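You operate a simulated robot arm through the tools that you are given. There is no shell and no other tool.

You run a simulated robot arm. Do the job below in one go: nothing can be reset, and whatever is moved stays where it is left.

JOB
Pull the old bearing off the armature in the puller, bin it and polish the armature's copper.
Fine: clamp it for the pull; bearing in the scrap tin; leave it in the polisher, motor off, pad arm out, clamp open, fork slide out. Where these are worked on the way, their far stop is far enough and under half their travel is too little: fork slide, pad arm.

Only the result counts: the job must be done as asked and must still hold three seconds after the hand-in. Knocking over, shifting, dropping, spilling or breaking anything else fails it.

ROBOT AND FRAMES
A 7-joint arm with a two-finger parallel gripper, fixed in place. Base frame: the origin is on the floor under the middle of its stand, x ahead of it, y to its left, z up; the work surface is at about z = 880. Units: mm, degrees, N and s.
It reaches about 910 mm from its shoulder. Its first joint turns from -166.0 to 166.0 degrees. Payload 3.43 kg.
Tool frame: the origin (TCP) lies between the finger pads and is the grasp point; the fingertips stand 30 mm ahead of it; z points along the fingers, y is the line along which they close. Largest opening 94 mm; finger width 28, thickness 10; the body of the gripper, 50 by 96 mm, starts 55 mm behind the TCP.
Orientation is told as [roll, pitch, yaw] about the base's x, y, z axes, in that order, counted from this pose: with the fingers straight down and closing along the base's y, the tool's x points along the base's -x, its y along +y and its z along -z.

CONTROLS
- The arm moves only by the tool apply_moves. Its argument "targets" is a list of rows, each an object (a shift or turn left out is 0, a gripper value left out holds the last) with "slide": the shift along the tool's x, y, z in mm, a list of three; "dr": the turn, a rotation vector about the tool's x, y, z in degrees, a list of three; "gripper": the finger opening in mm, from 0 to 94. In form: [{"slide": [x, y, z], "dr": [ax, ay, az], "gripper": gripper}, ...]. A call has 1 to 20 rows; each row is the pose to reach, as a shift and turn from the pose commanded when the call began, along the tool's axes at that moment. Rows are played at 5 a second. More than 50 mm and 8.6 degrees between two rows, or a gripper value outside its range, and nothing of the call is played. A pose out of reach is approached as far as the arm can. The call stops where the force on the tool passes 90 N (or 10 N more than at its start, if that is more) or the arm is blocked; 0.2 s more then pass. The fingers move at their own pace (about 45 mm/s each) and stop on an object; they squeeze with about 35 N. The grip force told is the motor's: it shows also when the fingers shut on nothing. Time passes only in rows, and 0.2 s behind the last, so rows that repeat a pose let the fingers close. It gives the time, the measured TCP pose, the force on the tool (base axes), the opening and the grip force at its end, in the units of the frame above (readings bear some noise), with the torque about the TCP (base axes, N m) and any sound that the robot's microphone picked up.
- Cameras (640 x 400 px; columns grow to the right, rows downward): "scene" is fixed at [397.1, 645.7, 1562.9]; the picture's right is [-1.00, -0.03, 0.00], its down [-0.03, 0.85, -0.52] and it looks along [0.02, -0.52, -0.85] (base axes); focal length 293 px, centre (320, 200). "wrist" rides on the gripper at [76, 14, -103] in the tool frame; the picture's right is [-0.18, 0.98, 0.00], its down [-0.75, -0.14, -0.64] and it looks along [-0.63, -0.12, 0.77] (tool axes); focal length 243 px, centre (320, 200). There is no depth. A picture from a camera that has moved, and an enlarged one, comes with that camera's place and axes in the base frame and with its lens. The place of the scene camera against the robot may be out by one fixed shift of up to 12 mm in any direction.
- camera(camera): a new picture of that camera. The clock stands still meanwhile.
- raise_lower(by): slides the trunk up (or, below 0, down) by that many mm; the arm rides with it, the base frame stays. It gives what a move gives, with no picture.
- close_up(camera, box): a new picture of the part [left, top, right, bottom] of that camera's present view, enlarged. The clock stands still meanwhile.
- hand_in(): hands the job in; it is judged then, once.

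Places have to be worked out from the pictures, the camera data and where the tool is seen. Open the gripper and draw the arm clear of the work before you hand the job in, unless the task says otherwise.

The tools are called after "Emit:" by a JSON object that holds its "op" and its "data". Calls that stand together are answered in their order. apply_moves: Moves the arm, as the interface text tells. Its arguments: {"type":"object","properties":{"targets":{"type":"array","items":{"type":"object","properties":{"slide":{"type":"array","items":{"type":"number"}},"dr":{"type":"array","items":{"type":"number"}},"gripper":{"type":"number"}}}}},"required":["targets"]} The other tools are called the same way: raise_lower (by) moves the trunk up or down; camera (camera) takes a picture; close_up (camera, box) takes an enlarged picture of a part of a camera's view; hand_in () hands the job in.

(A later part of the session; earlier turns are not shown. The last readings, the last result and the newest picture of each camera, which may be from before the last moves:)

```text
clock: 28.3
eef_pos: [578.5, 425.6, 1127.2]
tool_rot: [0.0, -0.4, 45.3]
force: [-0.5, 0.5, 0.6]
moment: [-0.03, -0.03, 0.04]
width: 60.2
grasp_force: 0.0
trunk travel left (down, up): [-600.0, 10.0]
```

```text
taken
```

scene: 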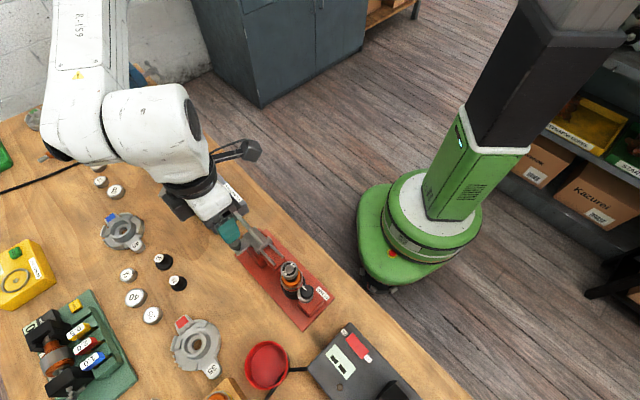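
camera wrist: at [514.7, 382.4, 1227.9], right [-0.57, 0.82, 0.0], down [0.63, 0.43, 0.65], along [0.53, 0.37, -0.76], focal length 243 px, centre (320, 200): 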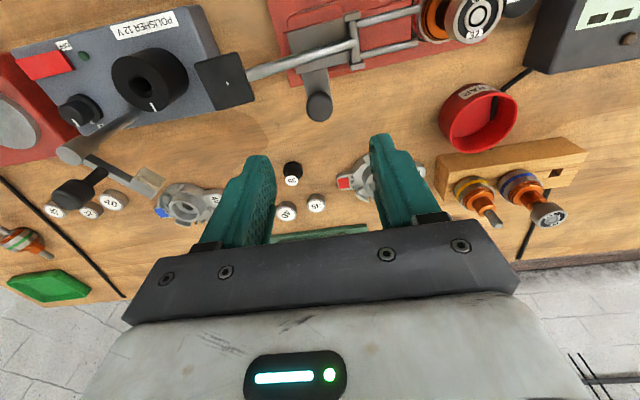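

Good view of the polisher, fork slide and pad arm. I take enlarged pictures of all of them.

Emit:
{"op": "close_up", "data": {"camera": "wrist", "box": [20, 0, 220, 140]}}

Emit:
{"op": "close_up", "data": {"camera": "wrist", "box": [40, 80, 180, 220]}}

Emit:
{"op": "close_up", "data": {"camera": "wrist", "box": [190, 0, 500, 140]}}

Emit:
{"op": "close_up", "data": {"camera": "wrist", "box": [270, 40, 370, 140]}}

```text
2.86 times, centred on (120, 70) of wrist
camera zoom: at [514.7, 382.4, 1227.9], right [-0.57, 0.82, 0.0], down [0.63, 0.43, 0.65], along [0.53, 0.37, -0.76], focal length 693 px, centre (891, 571)
```

zoom: 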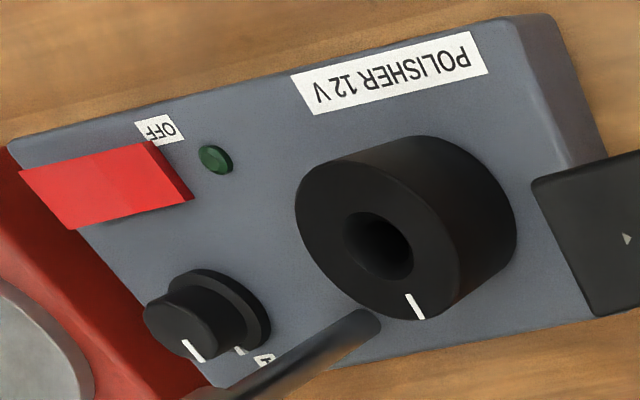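

```text
2.86 times, centred on (110, 150) of wrist
camera zoom: at [514.7, 382.4, 1227.9], right [-0.57, 0.82, 0.0], down [0.63, 0.43, 0.65], along [0.53, 0.37, -0.76], focal length 693 px, centre (920, 343)
```

zoom: 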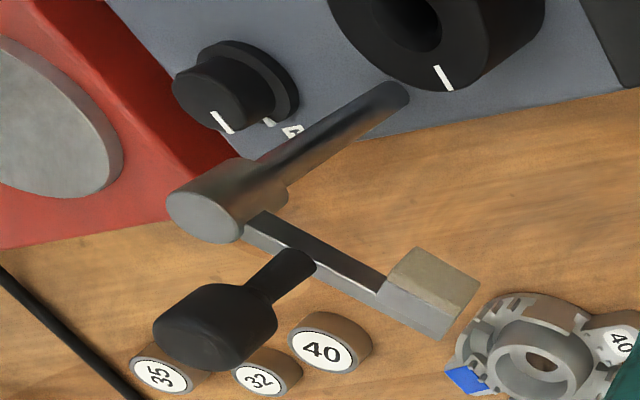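

```text
2.06 times, centred on (345, 70) of wrist
camera zoom: at [514.7, 382.4, 1227.9], right [-0.57, 0.82, 0.0], down [0.63, 0.43, 0.65], along [0.53, 0.37, -0.76], focal length 501 px, centre (268, 468)
```

zoom: 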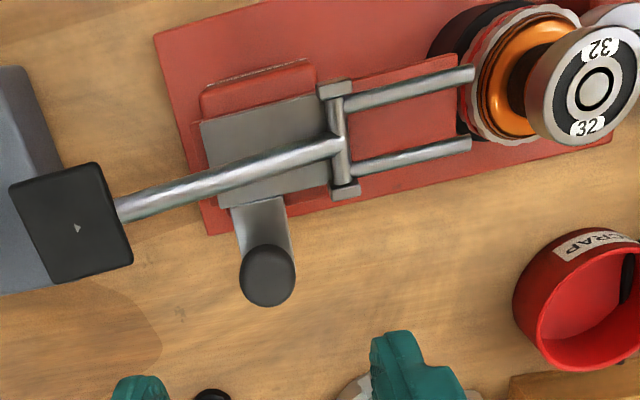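

```text
4.00 times, centred on (320, 90) of wrist
camera zoom: at [514.7, 382.4, 1227.9], right [-0.57, 0.82, 0.0], down [0.63, 0.43, 0.65], along [0.53, 0.37, -0.76], focal length 970 px, centre (320, 640)
```

zoom: 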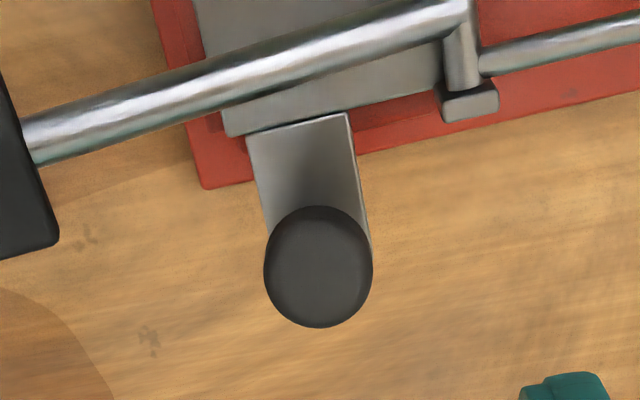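

Fork knob is centred under the TCP at about (577.5, 425.5), top z ≈ 1012. I descend to z ≈ 1024 and close on it.

Emit:
{"op": "apply_moves", "data": {"targets": [{"slide": [1, 0, 25]}, {"slide": [1, 0, 50]}, {"slide": [1, 0, 75]}, {"slide": [1, 0, 90]}, {"slide": [1, 0, 102]}, {"slide": [1, 0, 102], "gripper": 10}, {"slide": [1, 0, 102], "gripper": 10}, {"slide": [1, 0, 102], "gripper": 10}, {"slide": [1, 0, 102], "gripper": 10}]}}

Emit:
{"op": "camera", "data": {"camera": "wrist"}}

```text
clock: 30.3
eef_pos: [577.5, 425.9, 1023.4]
tool_rot: [0.0, -0.5, 45.1]
force: [0.7, 0.0, -0.4]
moment: [0.2, 0.01, -0.1]
width: 23.6
grasp_force: 35.2
trunk travel left (down, up): [-600.0, 10.0]
```

```text
taken
camera wrist: at [514.1, 383.0, 1123.9], right [-0.57, 0.82, 0.0], down [0.63, 0.43, 0.65], along [0.53, 0.37, -0.76], focal length 243 px, centre (320, 200)
```

wrist: 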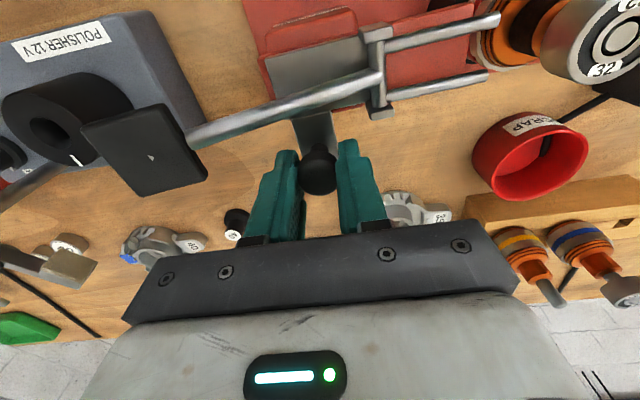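

Knob held with no side load. I slide it toward the bearing (+tool y) in small steps.

Emit:
{"op": "apply_moves", "data": {"targets": [{"slide": [0, 6, 0]}, {"slide": [0, 12, 0]}, {"slide": [0, 18, 0]}, {"slide": [0, 24, 0]}, {"slide": [0, 30, 0]}, {"slide": [0, 30, 0]}]}}

Emit:
{"op": "camera", "data": {"camera": "wrist"}}

```text
clock: 31.7
eef_pos: [558.3, 446.3, 1022.8]
tool_rot: [0.0, -0.3, 45.2]
force: [-9.2, -8.7, -0.1]
moment: [-0.26, 0.47, -0.02]
width: 23.7
grasp_force: 35.7
trunk travel left (down, up): [-600.0, 10.0]
```

```text
taken
camera wrist: at [493.7, 403.4, 1124.5], right [-0.57, 0.82, 0.0], down [0.63, 0.43, 0.65], along [0.53, 0.37, -0.76], focal length 243 px, centre (320, 200)
```

wrist: 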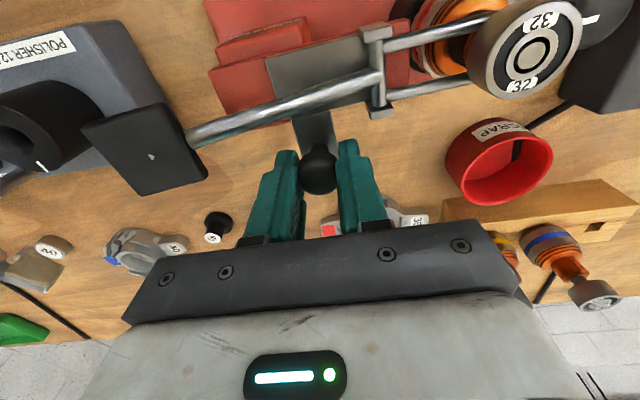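

The fork tines are going under the bearing. I continue toward the far stop with smaller steps.

Emit:
{"op": "apply_moves", "data": {"targets": [{"slide": [1, 4, 0]}, {"slide": [1, 8, 0]}, {"slide": [1, 12, 0]}, {"slide": [1, 15, 0]}, {"slide": [1, 18, 0]}, {"slide": [1, 18, 0]}]}}

Emit:
{"op": "close_up", "data": {"camera": "wrist", "box": [180, 0, 600, 260]}}

```text
clock: 33.1
eef_pos: [546.4, 457.4, 1022.8]
tool_rot: [-0.2, -0.4, 44.9]
force: [5.5, -12.1, -0.6]
moment: [0.24, -0.02, 0.07]
width: 24.0
grasp_force: 34.9
trunk travel left (down, up): [-600.0, 10.0]
```

```text
1.52 times, centred on (390, 130) of wrist
camera zoom: at [482.1, 414.6, 1124.6], right [-0.56, 0.83, 0.0], down [0.63, 0.43, 0.65], along [0.54, 0.36, -0.76], focal length 370 px, centre (213, 307)
```

zoom: 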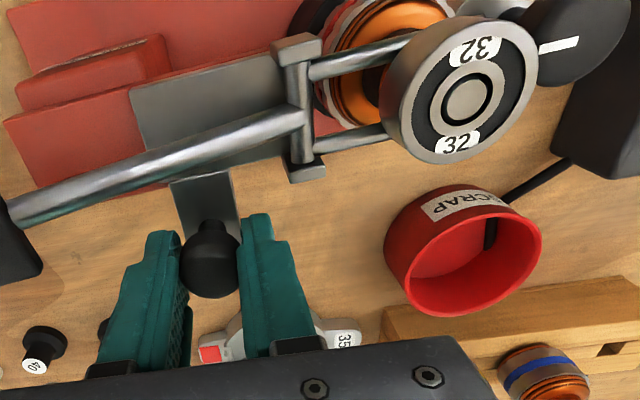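

Travel is 44 mm with 12 N resistance building. I push a little more to confirm that this is the stop.

Emit:
{"op": "apply_moves", "data": {"targets": [{"slide": [0, 2, 0]}, {"slide": [0, 4, 0]}, {"slide": [0, 6, 0]}, {"slide": [0, 6, 0]}]}}

```text
clock: 34.1
eef_pos: [543.9, 463.2, 1024.9]
tool_rot: [0.0, -0.6, 44.9]
force: [23.5, -2.9, -0.1]
moment: [-0.15, 0.06, 0.06]
width: 23.9
grasp_force: 35.3
trunk travel left (down, up): [-600.0, 10.0]
```

It still moved; I check visually where the fork is relative to the bearing and whether the knob is still in the fingers.

Emit:
{"op": "camera", "data": {"camera": "wrist"}}

Emit:
{"op": "close_up", "data": {"camera": "scene", "box": [220, 220, 360, 320]}}

```text
taken
camera wrist: at [478.6, 420.3, 1125.9], right [-0.56, 0.83, 0.0], down [0.63, 0.43, 0.65], along [0.54, 0.37, -0.76], focal length 243 px, centre (320, 200)
```

wrist: 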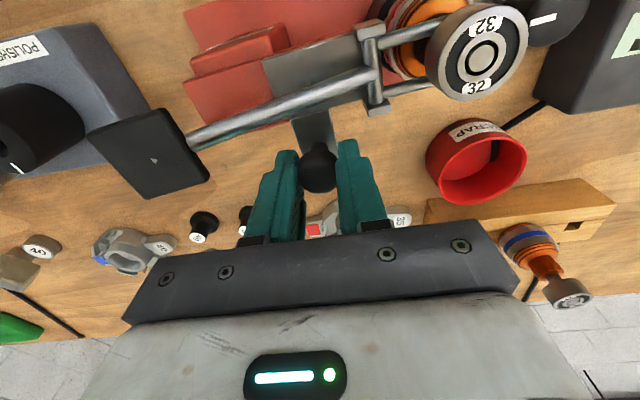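

```text
4.00 times, centred on (290, 270) of scene
camera zoom: at [397.1, 645.7, 1562.9], right [-1.0, -0.03, 0.0], down [-0.03, 0.85, -0.52], along [0.02, -0.52, -0.85], focal length 1171 px, centre (440, -80)
```

zoom: 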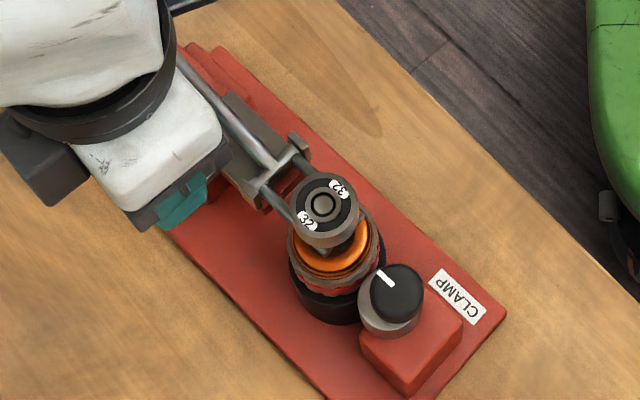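

The fork is well under the bearing. I push on a few millimetres to find the true stop, easing the sideways load.

Emit:
{"op": "apply_moves", "data": {"targets": [{"slide": [-0.5, 2, 0]}, {"slide": [-1, 4, 0]}, {"slide": [-1, 6, 0]}, {"slide": [-1, 6, 0]}]}}

```text
clock: 35.1
eef_pos: [535.5, 467.5, 1023.5]
tool_rot: [0.0, -0.3, 45.1]
force: [11.5, -14.9, -0.4]
moment: [-0.43, 0.64, 0.1]
width: 24.0
grasp_force: 35.5
trunk travel left (down, up): [-600.0, 10.0]
```

Stick-slip of about 18 N; travel now 59 mm. I continue.

Emit:
{"op": "apply_moves", "data": {"targets": [{"slide": [0, 2, 0]}, {"slide": [0, 4, 0]}, {"slide": [0, 6, 0]}, {"slide": [0, 8, 0]}, {"slide": [0, 8, 0]}]}}

Emit:
{"op": "camera", "data": {"camera": "wrist"}}

Emit:
{"op": "close_up", "data": {"camera": "scene", "box": [220, 220, 360, 320]}}

```text
clock: 36.3
eef_pos: [534.9, 474.0, 1025.2]
tool_rot: [-0.1, -0.6, 45.0]
force: [23.4, -13.2, 10.0]
moment: [-0.19, -0.08, -0.04]
width: 23.2
grasp_force: 35.1
trunk travel left (down, up): [-600.0, 10.0]
```

```text
taken
camera wrist: at [469.9, 430.2, 1126.2], right [-0.56, 0.83, 0.0], down [0.63, 0.43, 0.65], along [0.54, 0.37, -0.76], focal length 243 px, centre (320, 200)
```

wrist: 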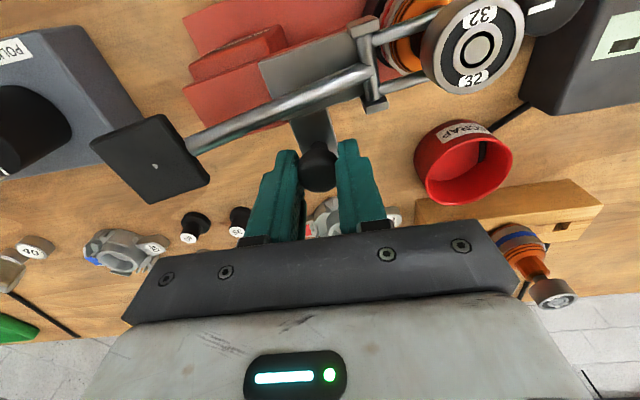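

```text
4.00 times, centred on (290, 270) of scene
camera zoom: at [397.1, 645.7, 1562.9], right [-1.0, -0.03, 0.0], down [-0.03, 0.85, -0.52], along [0.02, -0.52, -0.85], focal length 1171 px, centre (440, -80)
```

zoom: 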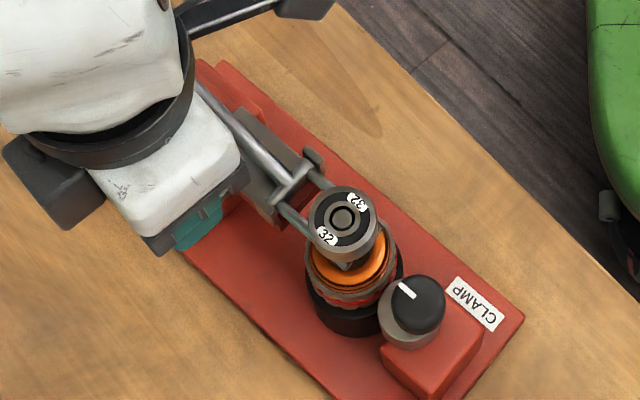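

The picture shows that the whole puller has started sliding on the bench: the fork stop had been reached earlier and I pushed the plate. I stop and measure the shift against my first pictures using the same boxes.

Emit:
{"op": "close_up", "data": {"camera": "scene", "box": [220, 210, 380, 310]}}

Emit:
{"op": "close_up", "data": {"camera": "scene", "box": [200, 300, 440, 400]}}

```text
4.00 times, centred on (300, 260) of scene
camera zoom: at [397.1, 645.7, 1562.9], right [-1.0, -0.03, 0.0], down [-0.03, 0.85, -0.52], along [0.02, -0.52, -0.85], focal length 1171 px, centre (400, -40)
```

zoom: 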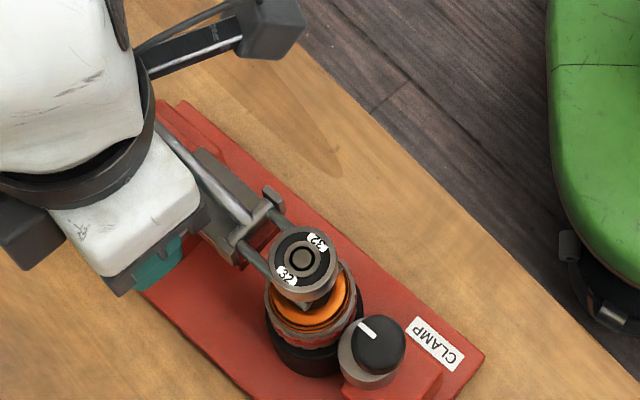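

```text
2.67 times, centred on (320, 350) of scene
camera zoom: at [397.1, 645.7, 1562.9], right [-1.0, -0.03, 0.0], down [-0.03, 0.85, -0.52], along [0.02, -0.52, -0.85], focal length 781 px, centre (320, -200)
```

zoom: 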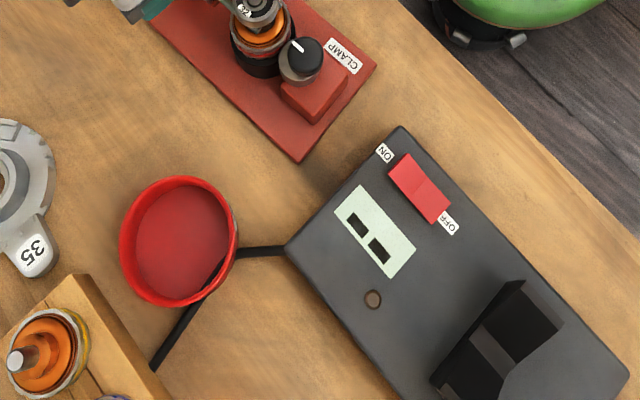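

The plate has shifted about 17 mm and turned ~6° about the vertical; I'll bring it back to its place when the fork is drawn out at the end. For now I relax the push, release the knob and rise to measure the new positions.

Emit:
{"op": "apply_moves", "data": {"targets": [{"slide": [0, -1.5, 0]}, {"slide": [0, -2.5, 0]}, {"slide": [0, -2.5, 0], "gripper": 50}, {"slide": [0, -2.5, 0], "gripper": 50}, {"slide": [0, -2.5, -30], "gripper": 50}, {"slide": [0, -2.5, -70], "gripper": 50}, {"slide": [0, -2.5, -105], "gripper": 50}, {"slide": [0, -2.5, -105], "gripper": 50}]}}

Emit:
{"op": "camera", "data": {"camera": "wrist"}}

Emit:
{"op": "close_up", "data": {"camera": "wrist", "box": [180, 0, 560, 180]}}

```text
clock: 38.1
eef_pos: [532.4, 469.9, 1131.7]
tool_rot: [0.0, -0.4, 45.1]
force: [0.3, -0.3, -0.2]
moment: [-0.01, 0.01, 0.03]
width: 50.0
grasp_force: 0.1
trunk travel left (down, up): [-600.0, 10.0]
```

```text
taken
camera wrist: at [468.4, 427.1, 1232.7], right [-0.57, 0.82, 0.0], down [0.63, 0.43, 0.65], along [0.53, 0.37, -0.76], focal length 243 px, centre (320, 200)
```

wrist: 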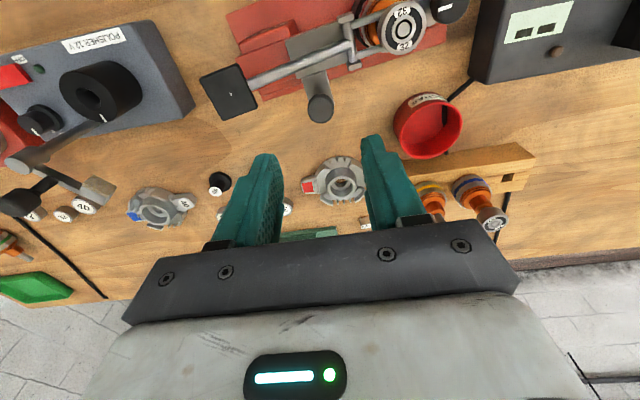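

```text
1.68 times, centred on (370, 90) of wrist
camera zoom: at [468.4, 427.1, 1232.7], right [-0.57, 0.82, 0.0], down [0.63, 0.43, 0.65], along [0.53, 0.37, -0.76], focal length 409 px, centre (236, 385)
```

zoom: 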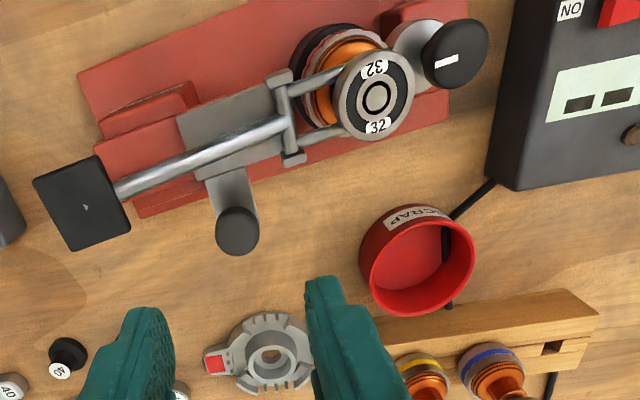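

The lever plate is now at about (554, 402, 1036). I close the fingers and go above it, stopping ~12 mm short to verify.

Emit:
{"op": "apply_moves", "data": {"targets": [{"slide": [11, -21, 0], "gripper": 0}, {"slide": [22, -42, 0], "gripper": 0}, {"slide": [32.8, -63.7, 0], "gripper": 0}, {"slide": [32.8, -63.7, 25], "gripper": 0}, {"slide": [32.8, -63.7, 45], "gripper": 0}, {"slide": [32.8, -63.7, 53], "gripper": 0}, {"slide": [32.8, -63.7, 53], "gripper": 0}]}}

Emit:
{"op": "camera", "data": {"camera": "wrist"}}

Emit:
{"op": "close_up", "data": {"camera": "wrist", "box": [220, 60, 420, 240]}}

```text
clock: 39.7
eef_pos: [554.0, 402.9, 1076.5]
tool_rot: [0.1, -0.5, 45.1]
force: [0.3, 0.8, -0.3]
moment: [0.0, -0.03, -0.03]
width: 0.0
grasp_force: 33.0
trunk travel left (down, up): [-600.0, 10.0]
```

```text
taken
camera wrist: at [490.6, 359.5, 1176.6], right [-0.57, 0.82, 0.0], down [0.63, 0.43, 0.65], along [0.53, 0.37, -0.76], focal length 243 px, centre (320, 200)
```

wrist: 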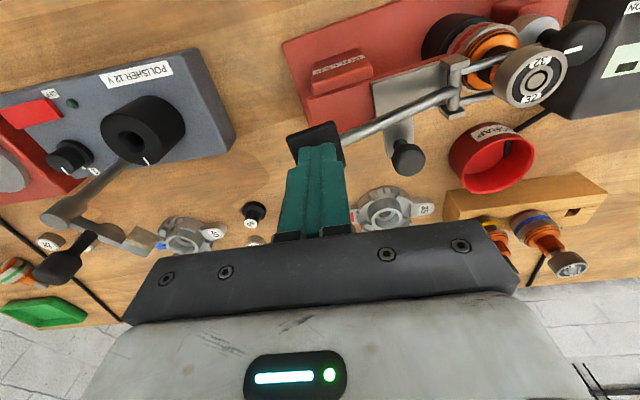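

```text
2.22 times, centred on (320, 150) of wrist
camera zoom: at [490.6, 359.5, 1176.6], right [-0.57, 0.82, 0.0], down [0.63, 0.43, 0.65], along [0.53, 0.37, -0.76], focal length 539 px, centre (320, 311)
```

zoom: 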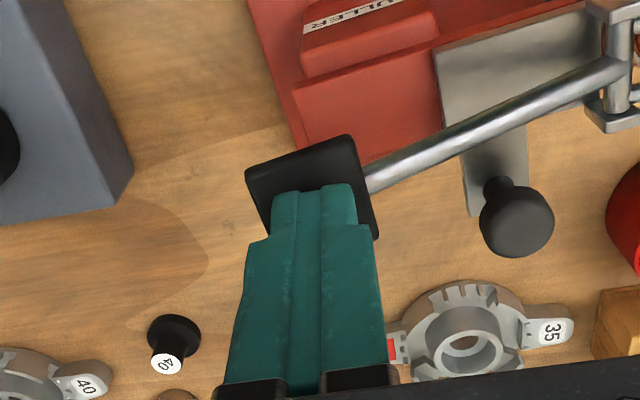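

Fingertips are centred over the plate. I press down in small steps and watch the force and sounds.

Emit:
{"op": "apply_moves", "data": {"targets": [{"slide": [0, 0, 4]}, {"slide": [0, 0, 8]}, {"slide": [0, 0, 12]}, {"slide": [0, 0, 16]}, {"slide": [0, 0, 20]}, {"slide": [0, 0, 20]}]}}

Emit:
{"op": "camera", "data": {"camera": "wrist"}}

```text
clock: 41.1
eef_pos: [556.1, 402.8, 1055.1]
tool_rot: [-0.2, -0.5, 45.0]
force: [5.2, -3.2, 10.6]
moment: [-0.13, -0.19, -0.04]
width: 0.0
grasp_force: 32.4
trunk travel left (down, up): [-600.0, 10.0]
```

```text
taken
camera wrist: at [492.0, 359.7, 1157.5], right [-0.57, 0.82, 0.0], down [0.63, 0.43, 0.65], along [0.53, 0.37, -0.76], focal length 243 px, centre (320, 200)
```

wrist: 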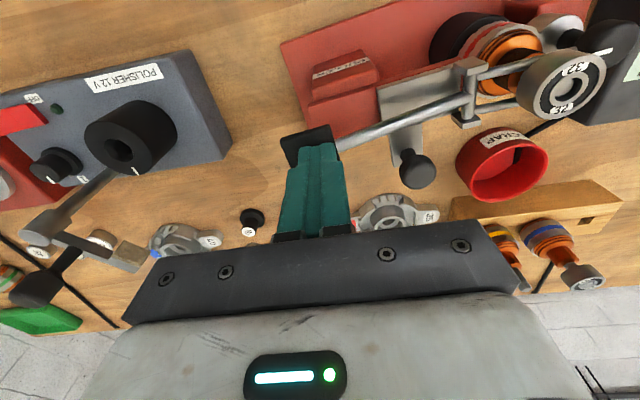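

The lever is moving with ~11 N. I keep pressing.

Emit:
{"op": "apply_moves", "data": {"targets": [{"slide": [0, 0, 4]}, {"slide": [0, 0, 8]}, {"slide": [0, 0, 12]}, {"slide": [0, 0, 16]}, {"slide": [0, 0, 20]}, {"slide": [0, 0, 20]}]}}

Emit:
{"op": "camera", "data": {"camera": "wrist"}}

Emit:
{"op": "close_up", "data": {"camera": "scene", "box": [220, 210, 380, 310]}}

```text
clock: 42.5
eef_pos: [555.0, 404.6, 1035.3]
tool_rot: [0.1, -0.5, 45.1]
force: [-0.6, 0.3, 0.8]
moment: [0.02, 0.05, 0.0]
width: 0.0
grasp_force: 33.1
trunk travel left (down, up): [-600.0, 10.0]
```

```text
taken
camera wrist: at [490.6, 362.0, 1137.3], right [-0.57, 0.82, 0.0], down [0.63, 0.43, 0.65], along [0.53, 0.37, -0.76], focal length 243 px, centre (320, 200)
```

wrist: 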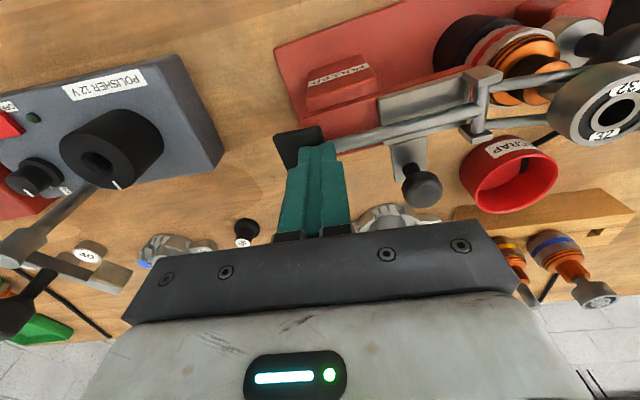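

```text
4.00 times, centred on (300, 260) of scene
camera zoom: at [397.1, 645.7, 1562.9], right [-1.0, -0.03, 0.0], down [-0.03, 0.85, -0.52], along [0.02, -0.52, -0.85], focal length 1171 px, centre (400, -40)
```

zoom: 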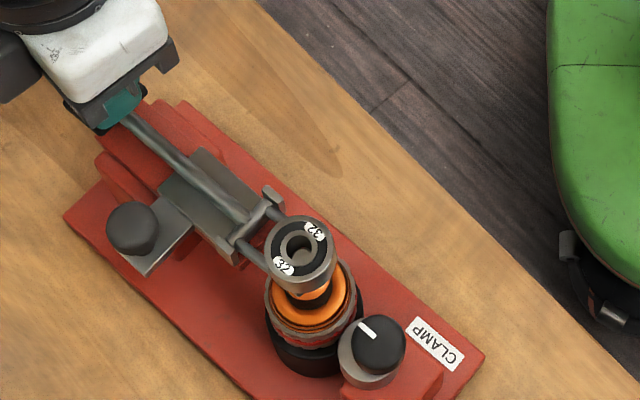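

The bearing has risen and its bore looks empty — it came off. I look closely at the lever, fork and bearing.

Emit:
{"op": "close_up", "data": {"camera": "wrist", "box": [400, 0, 640, 200]}}

Emit:
{"op": "close_up", "data": {"camera": "wrist", "box": [240, 80, 460, 240]}}

Emit:
{"op": "close_up", "data": {"camera": "scene", "box": [265, 250, 325, 310]}}

```text
2.00 times, centred on (520, 100) of wrist
camera zoom: at [490.6, 362.0, 1137.3], right [-0.57, 0.82, 0.0], down [0.63, 0.43, 0.65], along [0.53, 0.37, -0.76], focal length 485 px, centre (-80, 400)
```

zoom: 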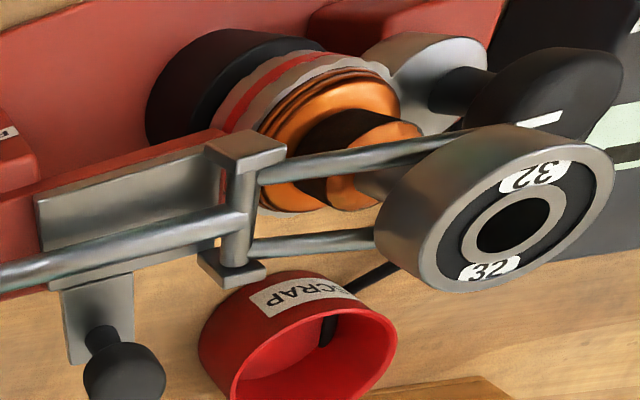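

```text
2.50 times, centred on (350, 160) of wrist
camera zoom: at [490.6, 362.0, 1137.3], right [-0.57, 0.82, 0.0], down [0.63, 0.43, 0.65], along [0.53, 0.37, -0.76], focal length 606 px, centre (245, 300)
```

zoom: 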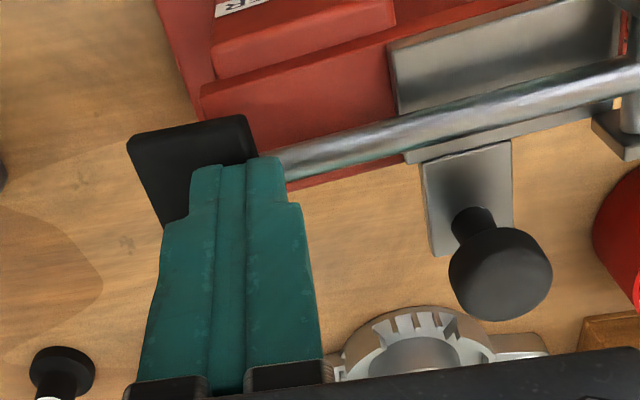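

```text
6.67 times, centred on (295, 280) of scene
camera zoom: at [397.1, 645.7, 1562.9], right [-1.0, -0.03, 0.0], down [-0.03, 0.85, -0.52], along [0.02, -0.52, -0.85], focal length 1952 px, centre (487, -333)
```

zoom: 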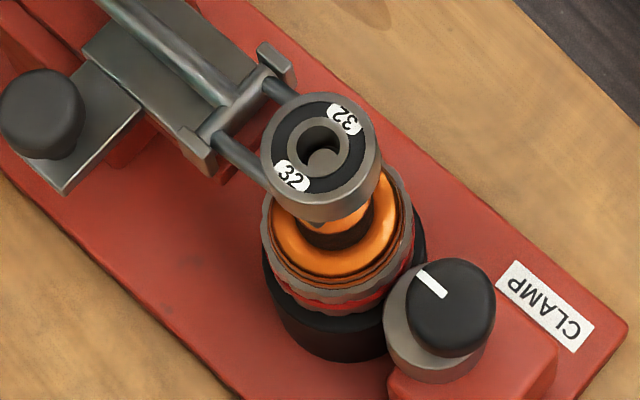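

The bearing sits on the raised, tilted fork at the shaft's end. I raise the fingers slowly a bit to see whether the lever stays or returns.

Emit:
{"op": "apply_moves", "data": {"targets": [{"slide": [0, 0, -3]}, {"slide": [0, 0, -6]}, {"slide": [0, 0, -9]}, {"slide": [0, 0, -12]}, {"slide": [0, 0, -12]}]}}

Emit:
{"op": "close_up", "data": {"camera": "wrist", "box": [240, 0, 640, 240]}}

Emit:
{"op": "close_up", "data": {"camera": "scene", "box": [220, 210, 380, 310]}}

```text
clock: 43.7
eef_pos: [556.0, 403.0, 1047.6]
tool_rot: [-0.1, -0.5, 45.0]
force: [-0.1, 1.2, 0.9]
moment: [-0.02, 0.03, -0.02]
width: 0.1
grasp_force: 33.1
trunk travel left (down, up): [-600.0, 10.0]
```

```text
1.60 times, centred on (440, 120) of wrist
camera zoom: at [491.6, 361.0, 1149.1], right [-0.57, 0.82, 0.0], down [0.63, 0.43, 0.65], along [0.53, 0.37, -0.76], focal length 388 px, centre (128, 328)
```

zoom: 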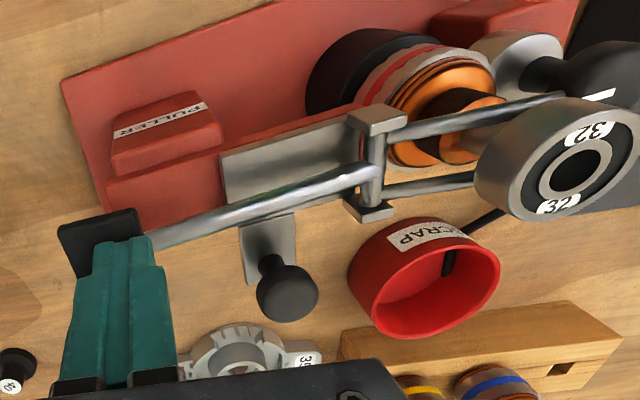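

```text
4.00 times, centred on (300, 260) of scene
camera zoom: at [397.1, 645.7, 1562.9], right [-1.0, -0.03, 0.0], down [-0.03, 0.85, -0.52], along [0.02, -0.52, -0.85], focal length 1171 px, centre (400, -40)
```

zoom: 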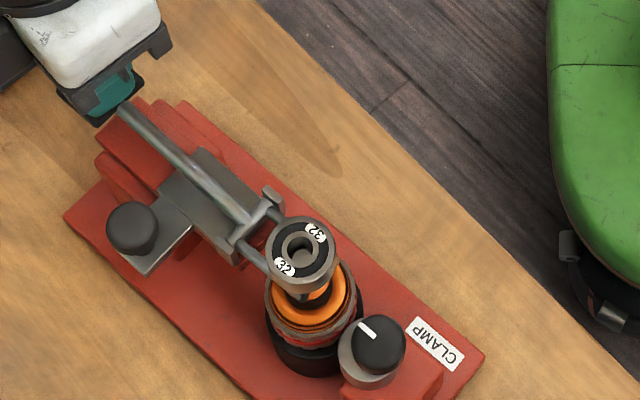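

The lever follows the fingers up gently. I let it come back completely so the bearing lies level, loose on the shaft end.

Emit:
{"op": "apply_moves", "data": {"targets": [{"slide": [0, 0, -5]}, {"slide": [0, 0, -10]}, {"slide": [0, 0, -15]}, {"slide": [0, 0, -20]}, {"slide": [0, 0, -30]}, {"slide": [0, 0, -50]}, {"slide": [0, 0, -80]}, {"slide": [0, 0, -80]}]}}

Emit:
{"op": "camera", "data": {"camera": "wrist"}}

Emit:
{"op": "close_up", "data": {"camera": "scene", "box": [220, 210, 380, 310]}}

```text
clock: 45.5
eef_pos: [554.9, 401.8, 1127.6]
tool_rot: [0.0, -0.3, 45.1]
force: [-0.2, 0.5, -0.3]
moment: [-0.01, 0.02, -0.01]
width: 0.1
grasp_force: 33.2
trunk travel left (down, up): [-600.0, 10.0]
```

```text
taken
camera wrist: at [490.6, 359.9, 1229.0], right [-0.57, 0.82, 0.0], down [0.63, 0.43, 0.65], along [0.53, 0.37, -0.76], focal length 243 px, centre (320, 200)
```

wrist: 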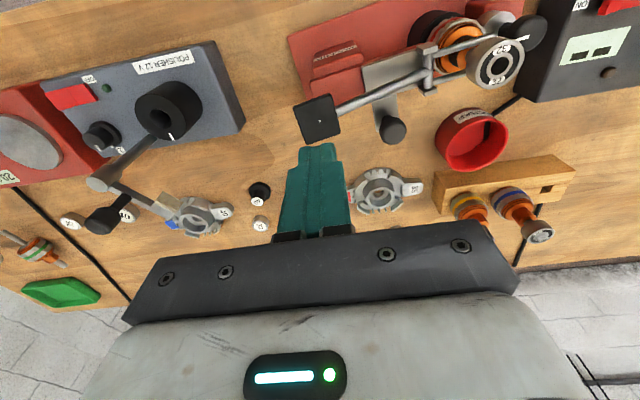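

```text
4.00 times, centred on (300, 260) of scene
camera zoom: at [397.1, 645.7, 1562.9], right [-1.0, -0.03, 0.0], down [-0.03, 0.85, -0.52], along [0.02, -0.52, -0.85], focal length 1171 px, centre (400, -40)
```

zoom: 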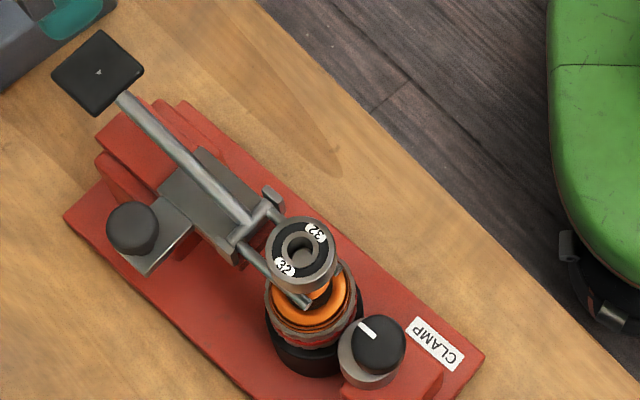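

The lever returned and the bearing stays perched at the shaft's upper end, clear of the fork. I take close-ups to locate it for grasping.

Emit:
{"op": "close_up", "data": {"camera": "wrist", "box": [420, 10, 560, 120]}}

Emit:
{"op": "close_up", "data": {"camera": "scene", "box": [270, 250, 330, 310]}}

Emit:
{"op": "close_up", "data": {"camera": "wrist", "box": [40, 60, 260, 250]}}

```text
3.64 times, centred on (490, 65) of wrist
camera zoom: at [490.6, 359.9, 1229.0], right [-0.57, 0.82, 0.0], down [0.63, 0.43, 0.65], along [0.53, 0.37, -0.76], focal length 882 px, centre (-298, 691)
```

zoom: 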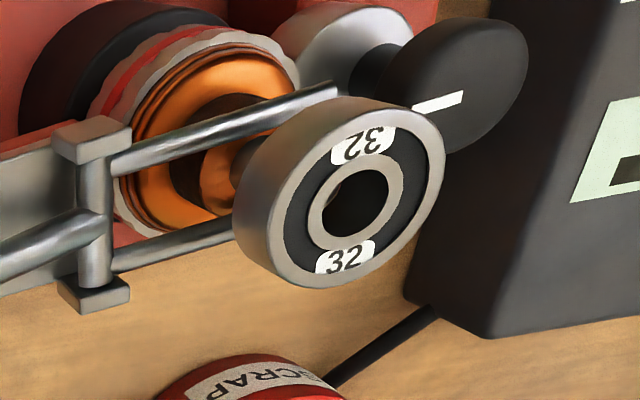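

```text
6.67 times, centred on (300, 280) of scene
camera zoom: at [397.1, 645.7, 1562.9], right [-1.0, -0.03, 0.0], down [-0.03, 0.85, -0.52], along [0.02, -0.52, -0.85], focal length 1952 px, centre (453, -333)
```

zoom: 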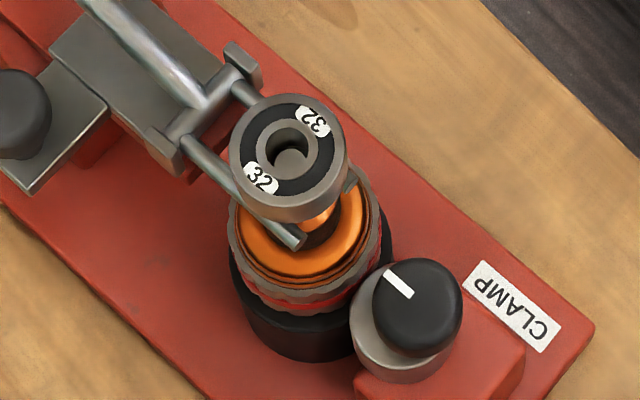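

```text
2.11 times, centred on (150, 155) of wrist
camera zoom: at [490.6, 359.9, 1229.0], right [-0.57, 0.82, 0.0], down [0.63, 0.43, 0.65], along [0.53, 0.37, -0.76], focal length 511 px, centre (678, 295)
```

zoom: 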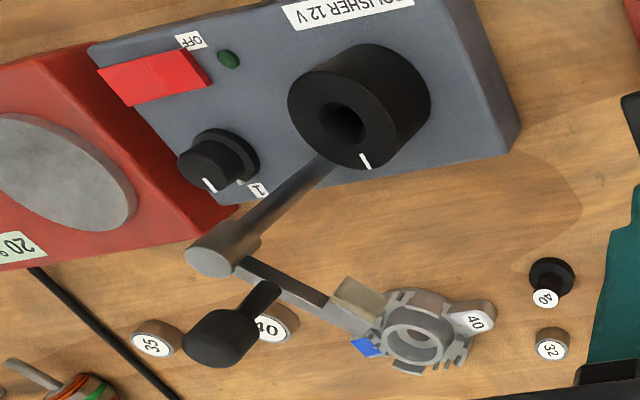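

Bearing is at about (450, 488), top z ≈ 1036. I turn to yaw −45 (fingers closing across the fork direction) and hover over it.

Emit:
{"op": "apply_moves", "data": {"targets": [{"slide": [1, 11, 0], "dr": [0, 0, 7.5], "gripper": 52}, {"slide": [2, 22, 0], "dr": [0, 0, 15], "gripper": 52}, {"slide": [3, 34, 0], "dr": [0, 0, 22.5]}, {"slide": [4, 45, 0], "dr": [0, 0, 30]}, {"slide": [5, 56, 0], "dr": [0, 0, 37.5]}, {"slide": [6, 67, 0], "dr": [0, 0, 45]}, {"slide": [7, 78, 0], "dr": [0, 0, 52.5]}, {"slide": [8, 90, 0], "dr": [0, 0, 60]}, {"slide": [10, 101, 0], "dr": [0, 0, 67.5]}, {"slide": [11, 112, 5], "dr": [0, 0, 75]}, {"slide": [12, 124, 10], "dr": [0, 0, 82.5]}, {"slide": [13, 135, 17], "dr": [0, 0, 90]}, {"slide": [13, 135, 17], "dr": [0, 0, 90]}]}}

Emit:
{"op": "camera", "data": {"camera": "wrist"}}

Emit:
{"op": "close_up", "data": {"camera": "wrist", "box": [250, 40, 410, 200]}}

```text
clock: 48.3
eef_pos: [452.5, 489.2, 1109.9]
tool_rot: [0.4, 0.0, -45.0]
force: [-0.3, 0.7, 0.2]
moment: [-0.03, 0.01, 0.0]
width: 52.1
grasp_force: 0.1
trunk travel left (down, up): [-600.0, 10.0]
```

```text
taken
camera wrist: at [406.0, 553.7, 1212.0], right [0.83, 0.56, 0.01], down [0.43, -0.64, 0.64], along [0.37, -0.53, -0.77], focal length 243 px, centre (320, 200)
```

wrist: 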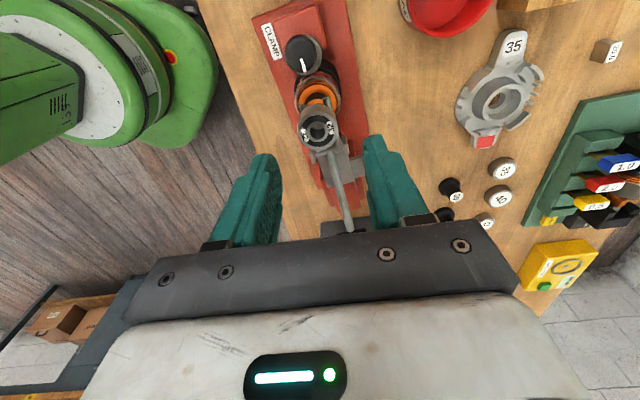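

```text
2.50 times, centred on (330, 120) of wrist
camera zoom: at [406.0, 553.7, 1212.0], right [0.83, 0.56, 0.01], down [0.43, -0.64, 0.64], along [0.37, -0.53, -0.77], focal length 606 px, centre (295, 400)
```

zoom: 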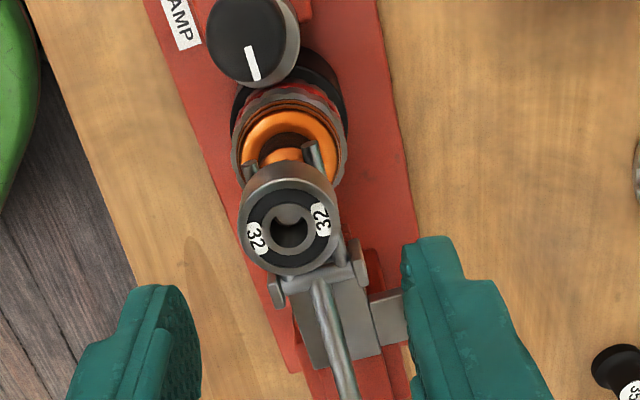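

I correct by about 3 mm and descend so the fingertips reach just below the bearing's underside, then close.

Emit:
{"op": "apply_moves", "data": {"targets": [{"slide": [1.5, -2.7, 15]}, {"slide": [1.5, -2.7, 30]}, {"slide": [1.5, -2.7, 45]}, {"slide": [1.5, -2.7, 55]}, {"slide": [1.5, -2.7, 61]}, {"slide": [1.5, -2.7, 61], "gripper": 20}, {"slide": [1.5, -2.7, 61], "gripper": 20}, {"slide": [1.5, -2.7, 61], "gripper": 20}]}}

Emit:
{"op": "close_up", "data": {"camera": "wrist", "box": [220, 40, 420, 240]}}

```text
clock: 50.1
eef_pos: [446.2, 489.9, 1049.6]
tool_rot: [0.4, 0.1, -44.8]
force: [-0.2, -0.4, -0.3]
moment: [0.01, 0.01, -0.06]
width: 30.6
grasp_force: 35.0
trunk travel left (down, up): [-600.0, 10.0]
```

```text
2.00 times, centred on (320, 140) of wrist
camera zoom: at [402.4, 554.7, 1152.0], right [0.82, 0.57, 0.01], down [0.43, -0.64, 0.64], along [0.37, -0.53, -0.77], focal length 485 px, centre (320, 320)
```

zoom: 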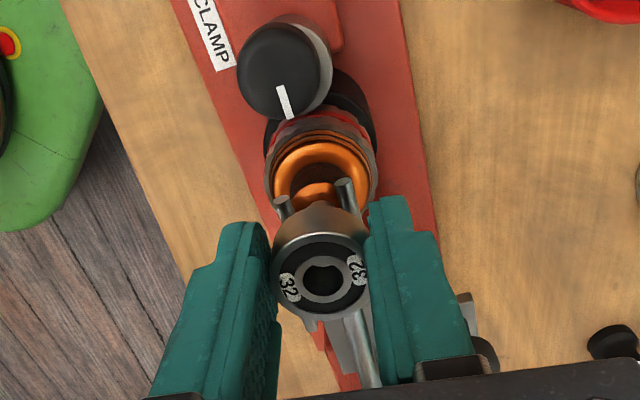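

Bearing gripped (30.6 mm). I lift it straight up slowly and check that it comes free.

Emit:
{"op": "apply_moves", "data": {"targets": [{"slide": [0, 0, -5]}, {"slide": [0, 0, -10]}, {"slide": [0, 0, -18]}, {"slide": [0, 0, -30]}, {"slide": [0, 0, -50]}, {"slide": [0, 0, -70]}, {"slide": [0, 0, -70]}]}}

Emit:
{"op": "close_up", "data": {"camera": "wrist", "box": [220, 20, 420, 220]}}

Emit:
{"op": "camera", "data": {"camera": "scene"}}

```text
clock: 51.7
eef_pos: [445.6, 487.9, 1120.0]
tool_rot: [0.4, -0.1, -45.0]
force: [-0.2, -0.6, -0.6]
moment: [-0.01, 0.0, -0.01]
width: 30.6
grasp_force: 35.3
trunk travel left (down, up): [-600.0, 10.0]
```

```text
2.00 times, centred on (320, 120) of wrist
camera zoom: at [402.7, 552.1, 1222.3], right [0.82, 0.57, 0.01], down [0.43, -0.63, 0.64], along [0.37, -0.53, -0.77], focal length 485 px, centre (320, 360)
```

zoom: 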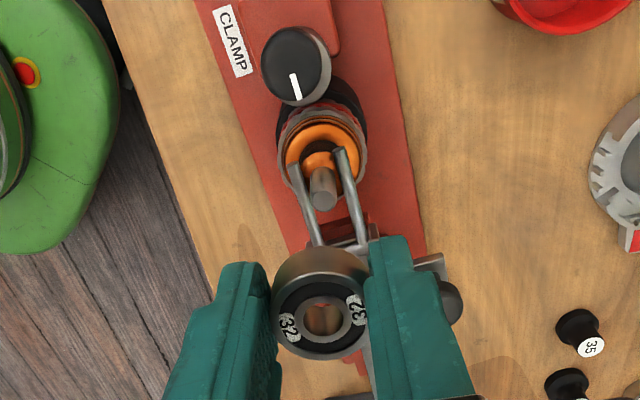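

```text
taken
```

scene: 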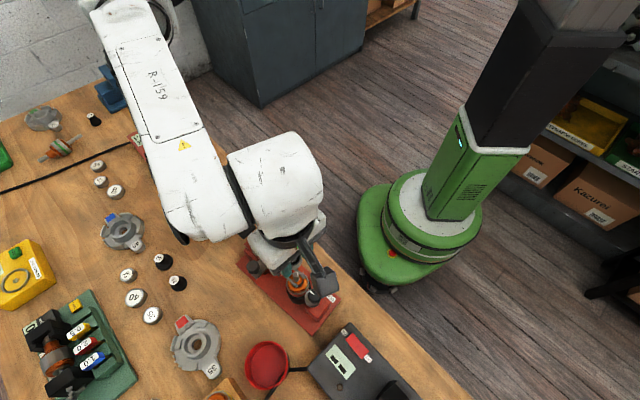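

The bearing is off and held. I carry it to above the scrap tin at about (503, 635).

Emit:
{"op": "apply_moves", "data": {"targets": [{"slide": [12, 29, 0]}, {"slide": [25, 58, 0]}, {"slide": [38, 87, 0]}, {"slide": [51, 116, 0]}, {"slide": [63, 144, 0]}, {"slide": [63, 144, 30]}, {"slide": [63, 144, 60]}, {"slide": [63, 144, 60]}]}}

Emit:
{"op": "camera", "data": {"camera": "wrist"}}

Emit:
{"op": "camera", "data": {"camera": "scene"}}

```text
clock: 53.5
eef_pos: [505.4, 636.2, 1061.4]
tool_rot: [0.5, 0.0, -44.9]
force: [0.5, -0.3, 0.1]
moment: [-0.01, 0.03, 0.0]
width: 30.6
grasp_force: 35.1
trunk travel left (down, up): [-600.0, 10.0]
```

```text
taken
camera wrist: at [460.0, 700.5, 1163.9], right [0.82, 0.57, 0.01], down [0.43, -0.64, 0.64], along [0.37, -0.52, -0.77], focal length 243 px, centre (320, 200)
```

wrist: 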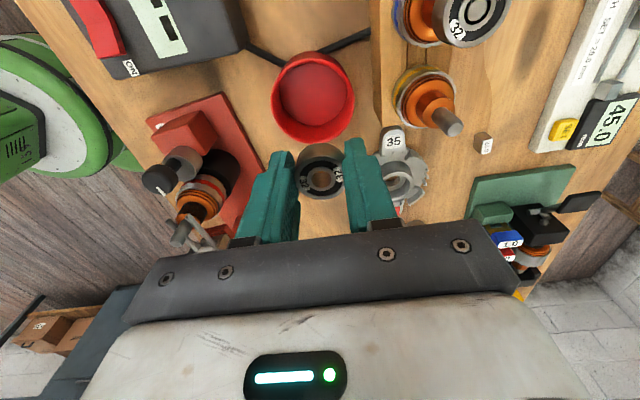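

```text
taken
```

scene: 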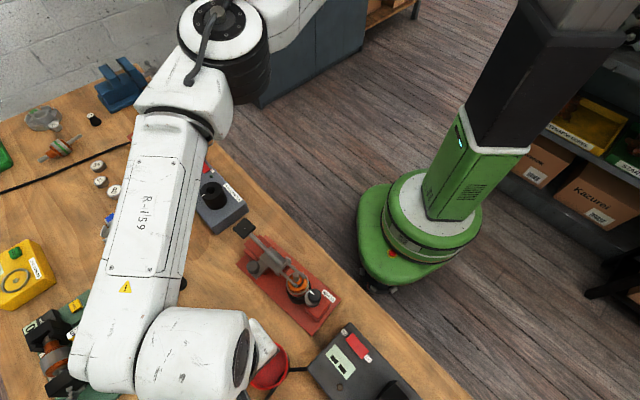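

The tin's centre is ~7 mm to one side of the bearing's axis; I shift and lower the bearing into the tin.

Emit:
{"op": "apply_moves", "data": {"targets": [{"slide": [0, -7, 20]}, {"slide": [0, -7, 45]}, {"slide": [0, -7, 70]}, {"slide": [0, -7, 95]}, {"slide": [0, -7, 110]}, {"slide": [0, -7, 110]}]}}

Emit:
{"op": "camera", "data": {"camera": "wrist"}}

Emit:
{"op": "camera", "data": {"camera": "scene"}}

```text
clock: 54.9
eef_pos: [500.1, 632.7, 948.3]
tool_rot: [0.5, 0.0, -44.9]
force: [1.0, 0.6, -0.6]
moment: [0.02, -0.04, 0.07]
width: 30.6
grasp_force: 35.4
trunk travel left (down, up): [-600.0, 10.0]
```

```text
taken
camera wrist: at [455.5, 696.2, 1050.7], right [0.82, 0.57, 0.01], down [0.43, -0.64, 0.64], along [0.37, -0.53, -0.77], focal length 243 px, centre (320, 200)
```

wrist: 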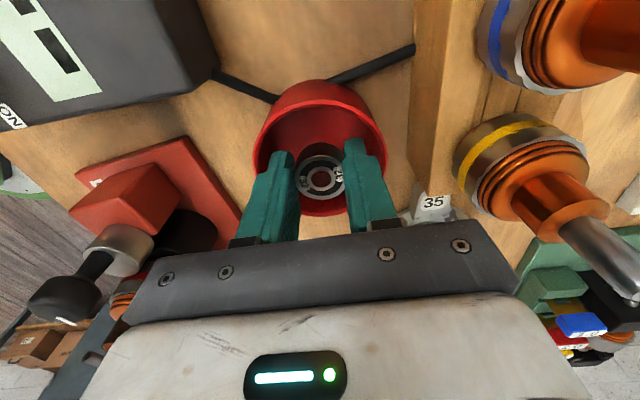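

```text
taken
```

scene: 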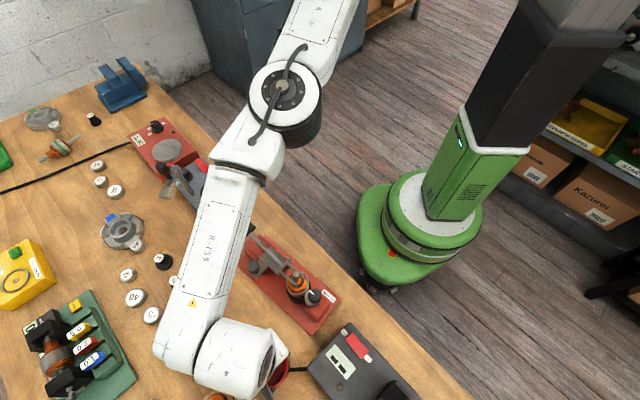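

The bearing is inside the tin. I lower 24 mm more, open to 42 mm, and lift out.

Emit:
{"op": "apply_moves", "data": {"targets": [{"slide": [0, 0, 12]}, {"slide": [0, 0, 24]}, {"slide": [0, 0, 24]}, {"slide": [0, 0, 24], "gripper": 42}, {"slide": [0, 0, 24], "gripper": 42}, {"slide": [0, 0, 0], "gripper": 42}, {"slide": [0, 0, -40], "gripper": 42}, {"slide": [0, 0, -85], "gripper": 42}, {"slide": [0, 0, -125], "gripper": 42}, {"slide": [0, 0, -125], "gripper": 42}]}}

Emit:
{"op": "camera", "data": {"camera": "wrist"}}

Emit:
{"op": "camera", "data": {"camera": "scene"}}

```text
clock: 57.1
eef_pos: [501.4, 630.0, 1077.3]
tool_rot: [0.4, -0.1, -44.9]
force: [0.0, -0.9, 0.3]
moment: [0.01, 0.01, 0.01]
width: 41.9
grasp_force: 0.1
out of reach, approached as far as the arm can: row 2, 3, 4, 5
trunk travel left (down, up): [-600.0, 10.0]
```

```text
taken
camera wrist: at [456.6, 694.2, 1178.6], right [0.82, 0.57, 0.01], down [0.43, -0.63, 0.64], along [0.37, -0.53, -0.77], focal length 243 px, centre (320, 200)
```

wrist: 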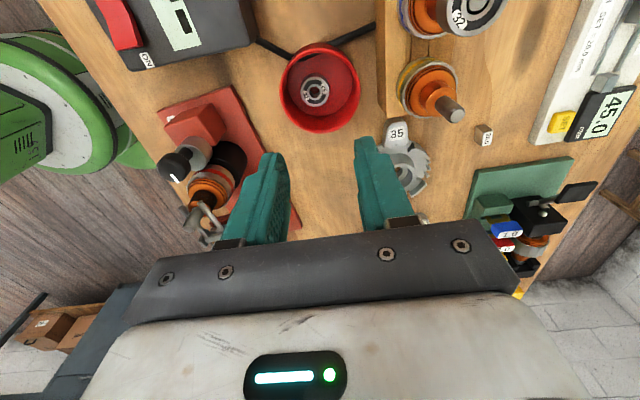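

```text
taken
```

scene: 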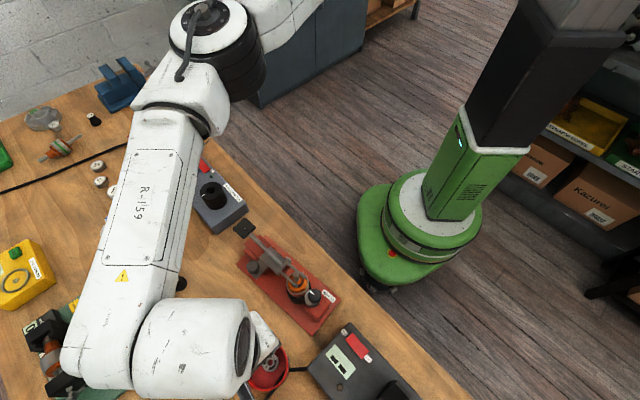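

The bearing lies in the scrap tin. Now I go back to the fork-slide knob at about (532, 472) with yaw ≈ 48 to draw the fork out.

Emit:
{"op": "apply_moves", "data": {"targets": [{"slide": [-10, -7, -20], "dr": [0, 0, -7], "gripper": 50}, {"slide": [-20, -14, -40], "dr": [0, 0, -14], "gripper": 50}, {"slide": [-30, -21, -53], "dr": [0, 0, -21]}, {"slide": [-40, -28, -53], "dr": [0, 0, -28]}, {"slide": [-50, -35, -53], "dr": [0, 0, -35]}, {"slide": [-60, -42, -53], "dr": [0, 0, -42]}, {"slide": [-70, -49, -53], "dr": [0, 0, -49]}, {"slide": [-80, -56, -53], "dr": [0, 0, -56]}, {"slide": [-91, -63, -53], "dr": [0, 0, -63]}, {"slide": [-102, -70, -53], "dr": [0, 0, -70]}, {"slide": [-113, -77, -53], "dr": [0, 0, -77]}, {"slide": [-124, -84, -53], "dr": [0, 0, -85]}, {"slide": [-133.4, -90, -53], "dr": [0, 0, -93]}, {"slide": [-133.4, -90, -53], "dr": [0, 0, -93]}]}}

Emit:
{"op": "camera", "data": {"camera": "wrist"}}

Emit:
{"op": "close_up", "data": {"camera": "wrist", "box": [220, 20, 520, 200]}}

```text
clock: 60.1
eef_pos: [530.1, 471.9, 1128.0]
tool_rot: [-0.1, -0.4, 48.2]
force: [0.9, -0.1, -0.1]
moment: [-0.01, -0.01, -0.02]
width: 50.0
grasp_force: 0.0
trunk travel left (down, up): [-600.0, 10.0]
```

```text
taken
camera wrist: at [468.1, 425.8, 1229.5], right [-0.61, 0.79, 0.0], down [0.6, 0.46, 0.65], along [0.51, 0.4, -0.76], focal length 243 px, centre (320, 200)
```

wrist: 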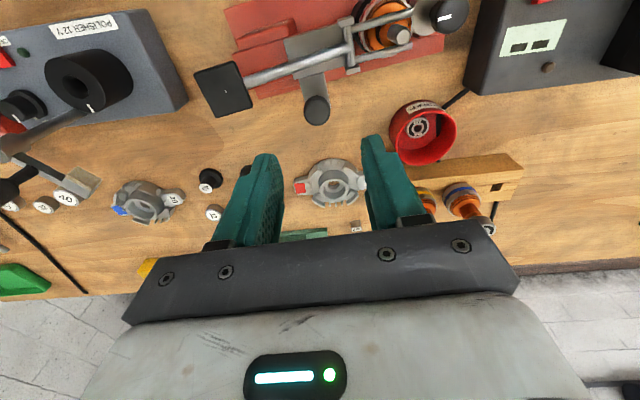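

```text
2.13 times, centred on (370, 110) of wrist
camera zoom: at [468.1, 425.8, 1229.5], right [-0.61, 0.79, 0.0], down [0.6, 0.46, 0.65], along [0.51, 0.4, -0.76], focal length 518 px, centre (213, 392)
```

zoom: 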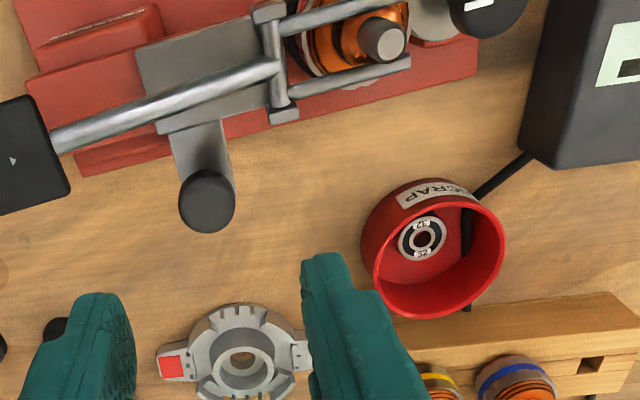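

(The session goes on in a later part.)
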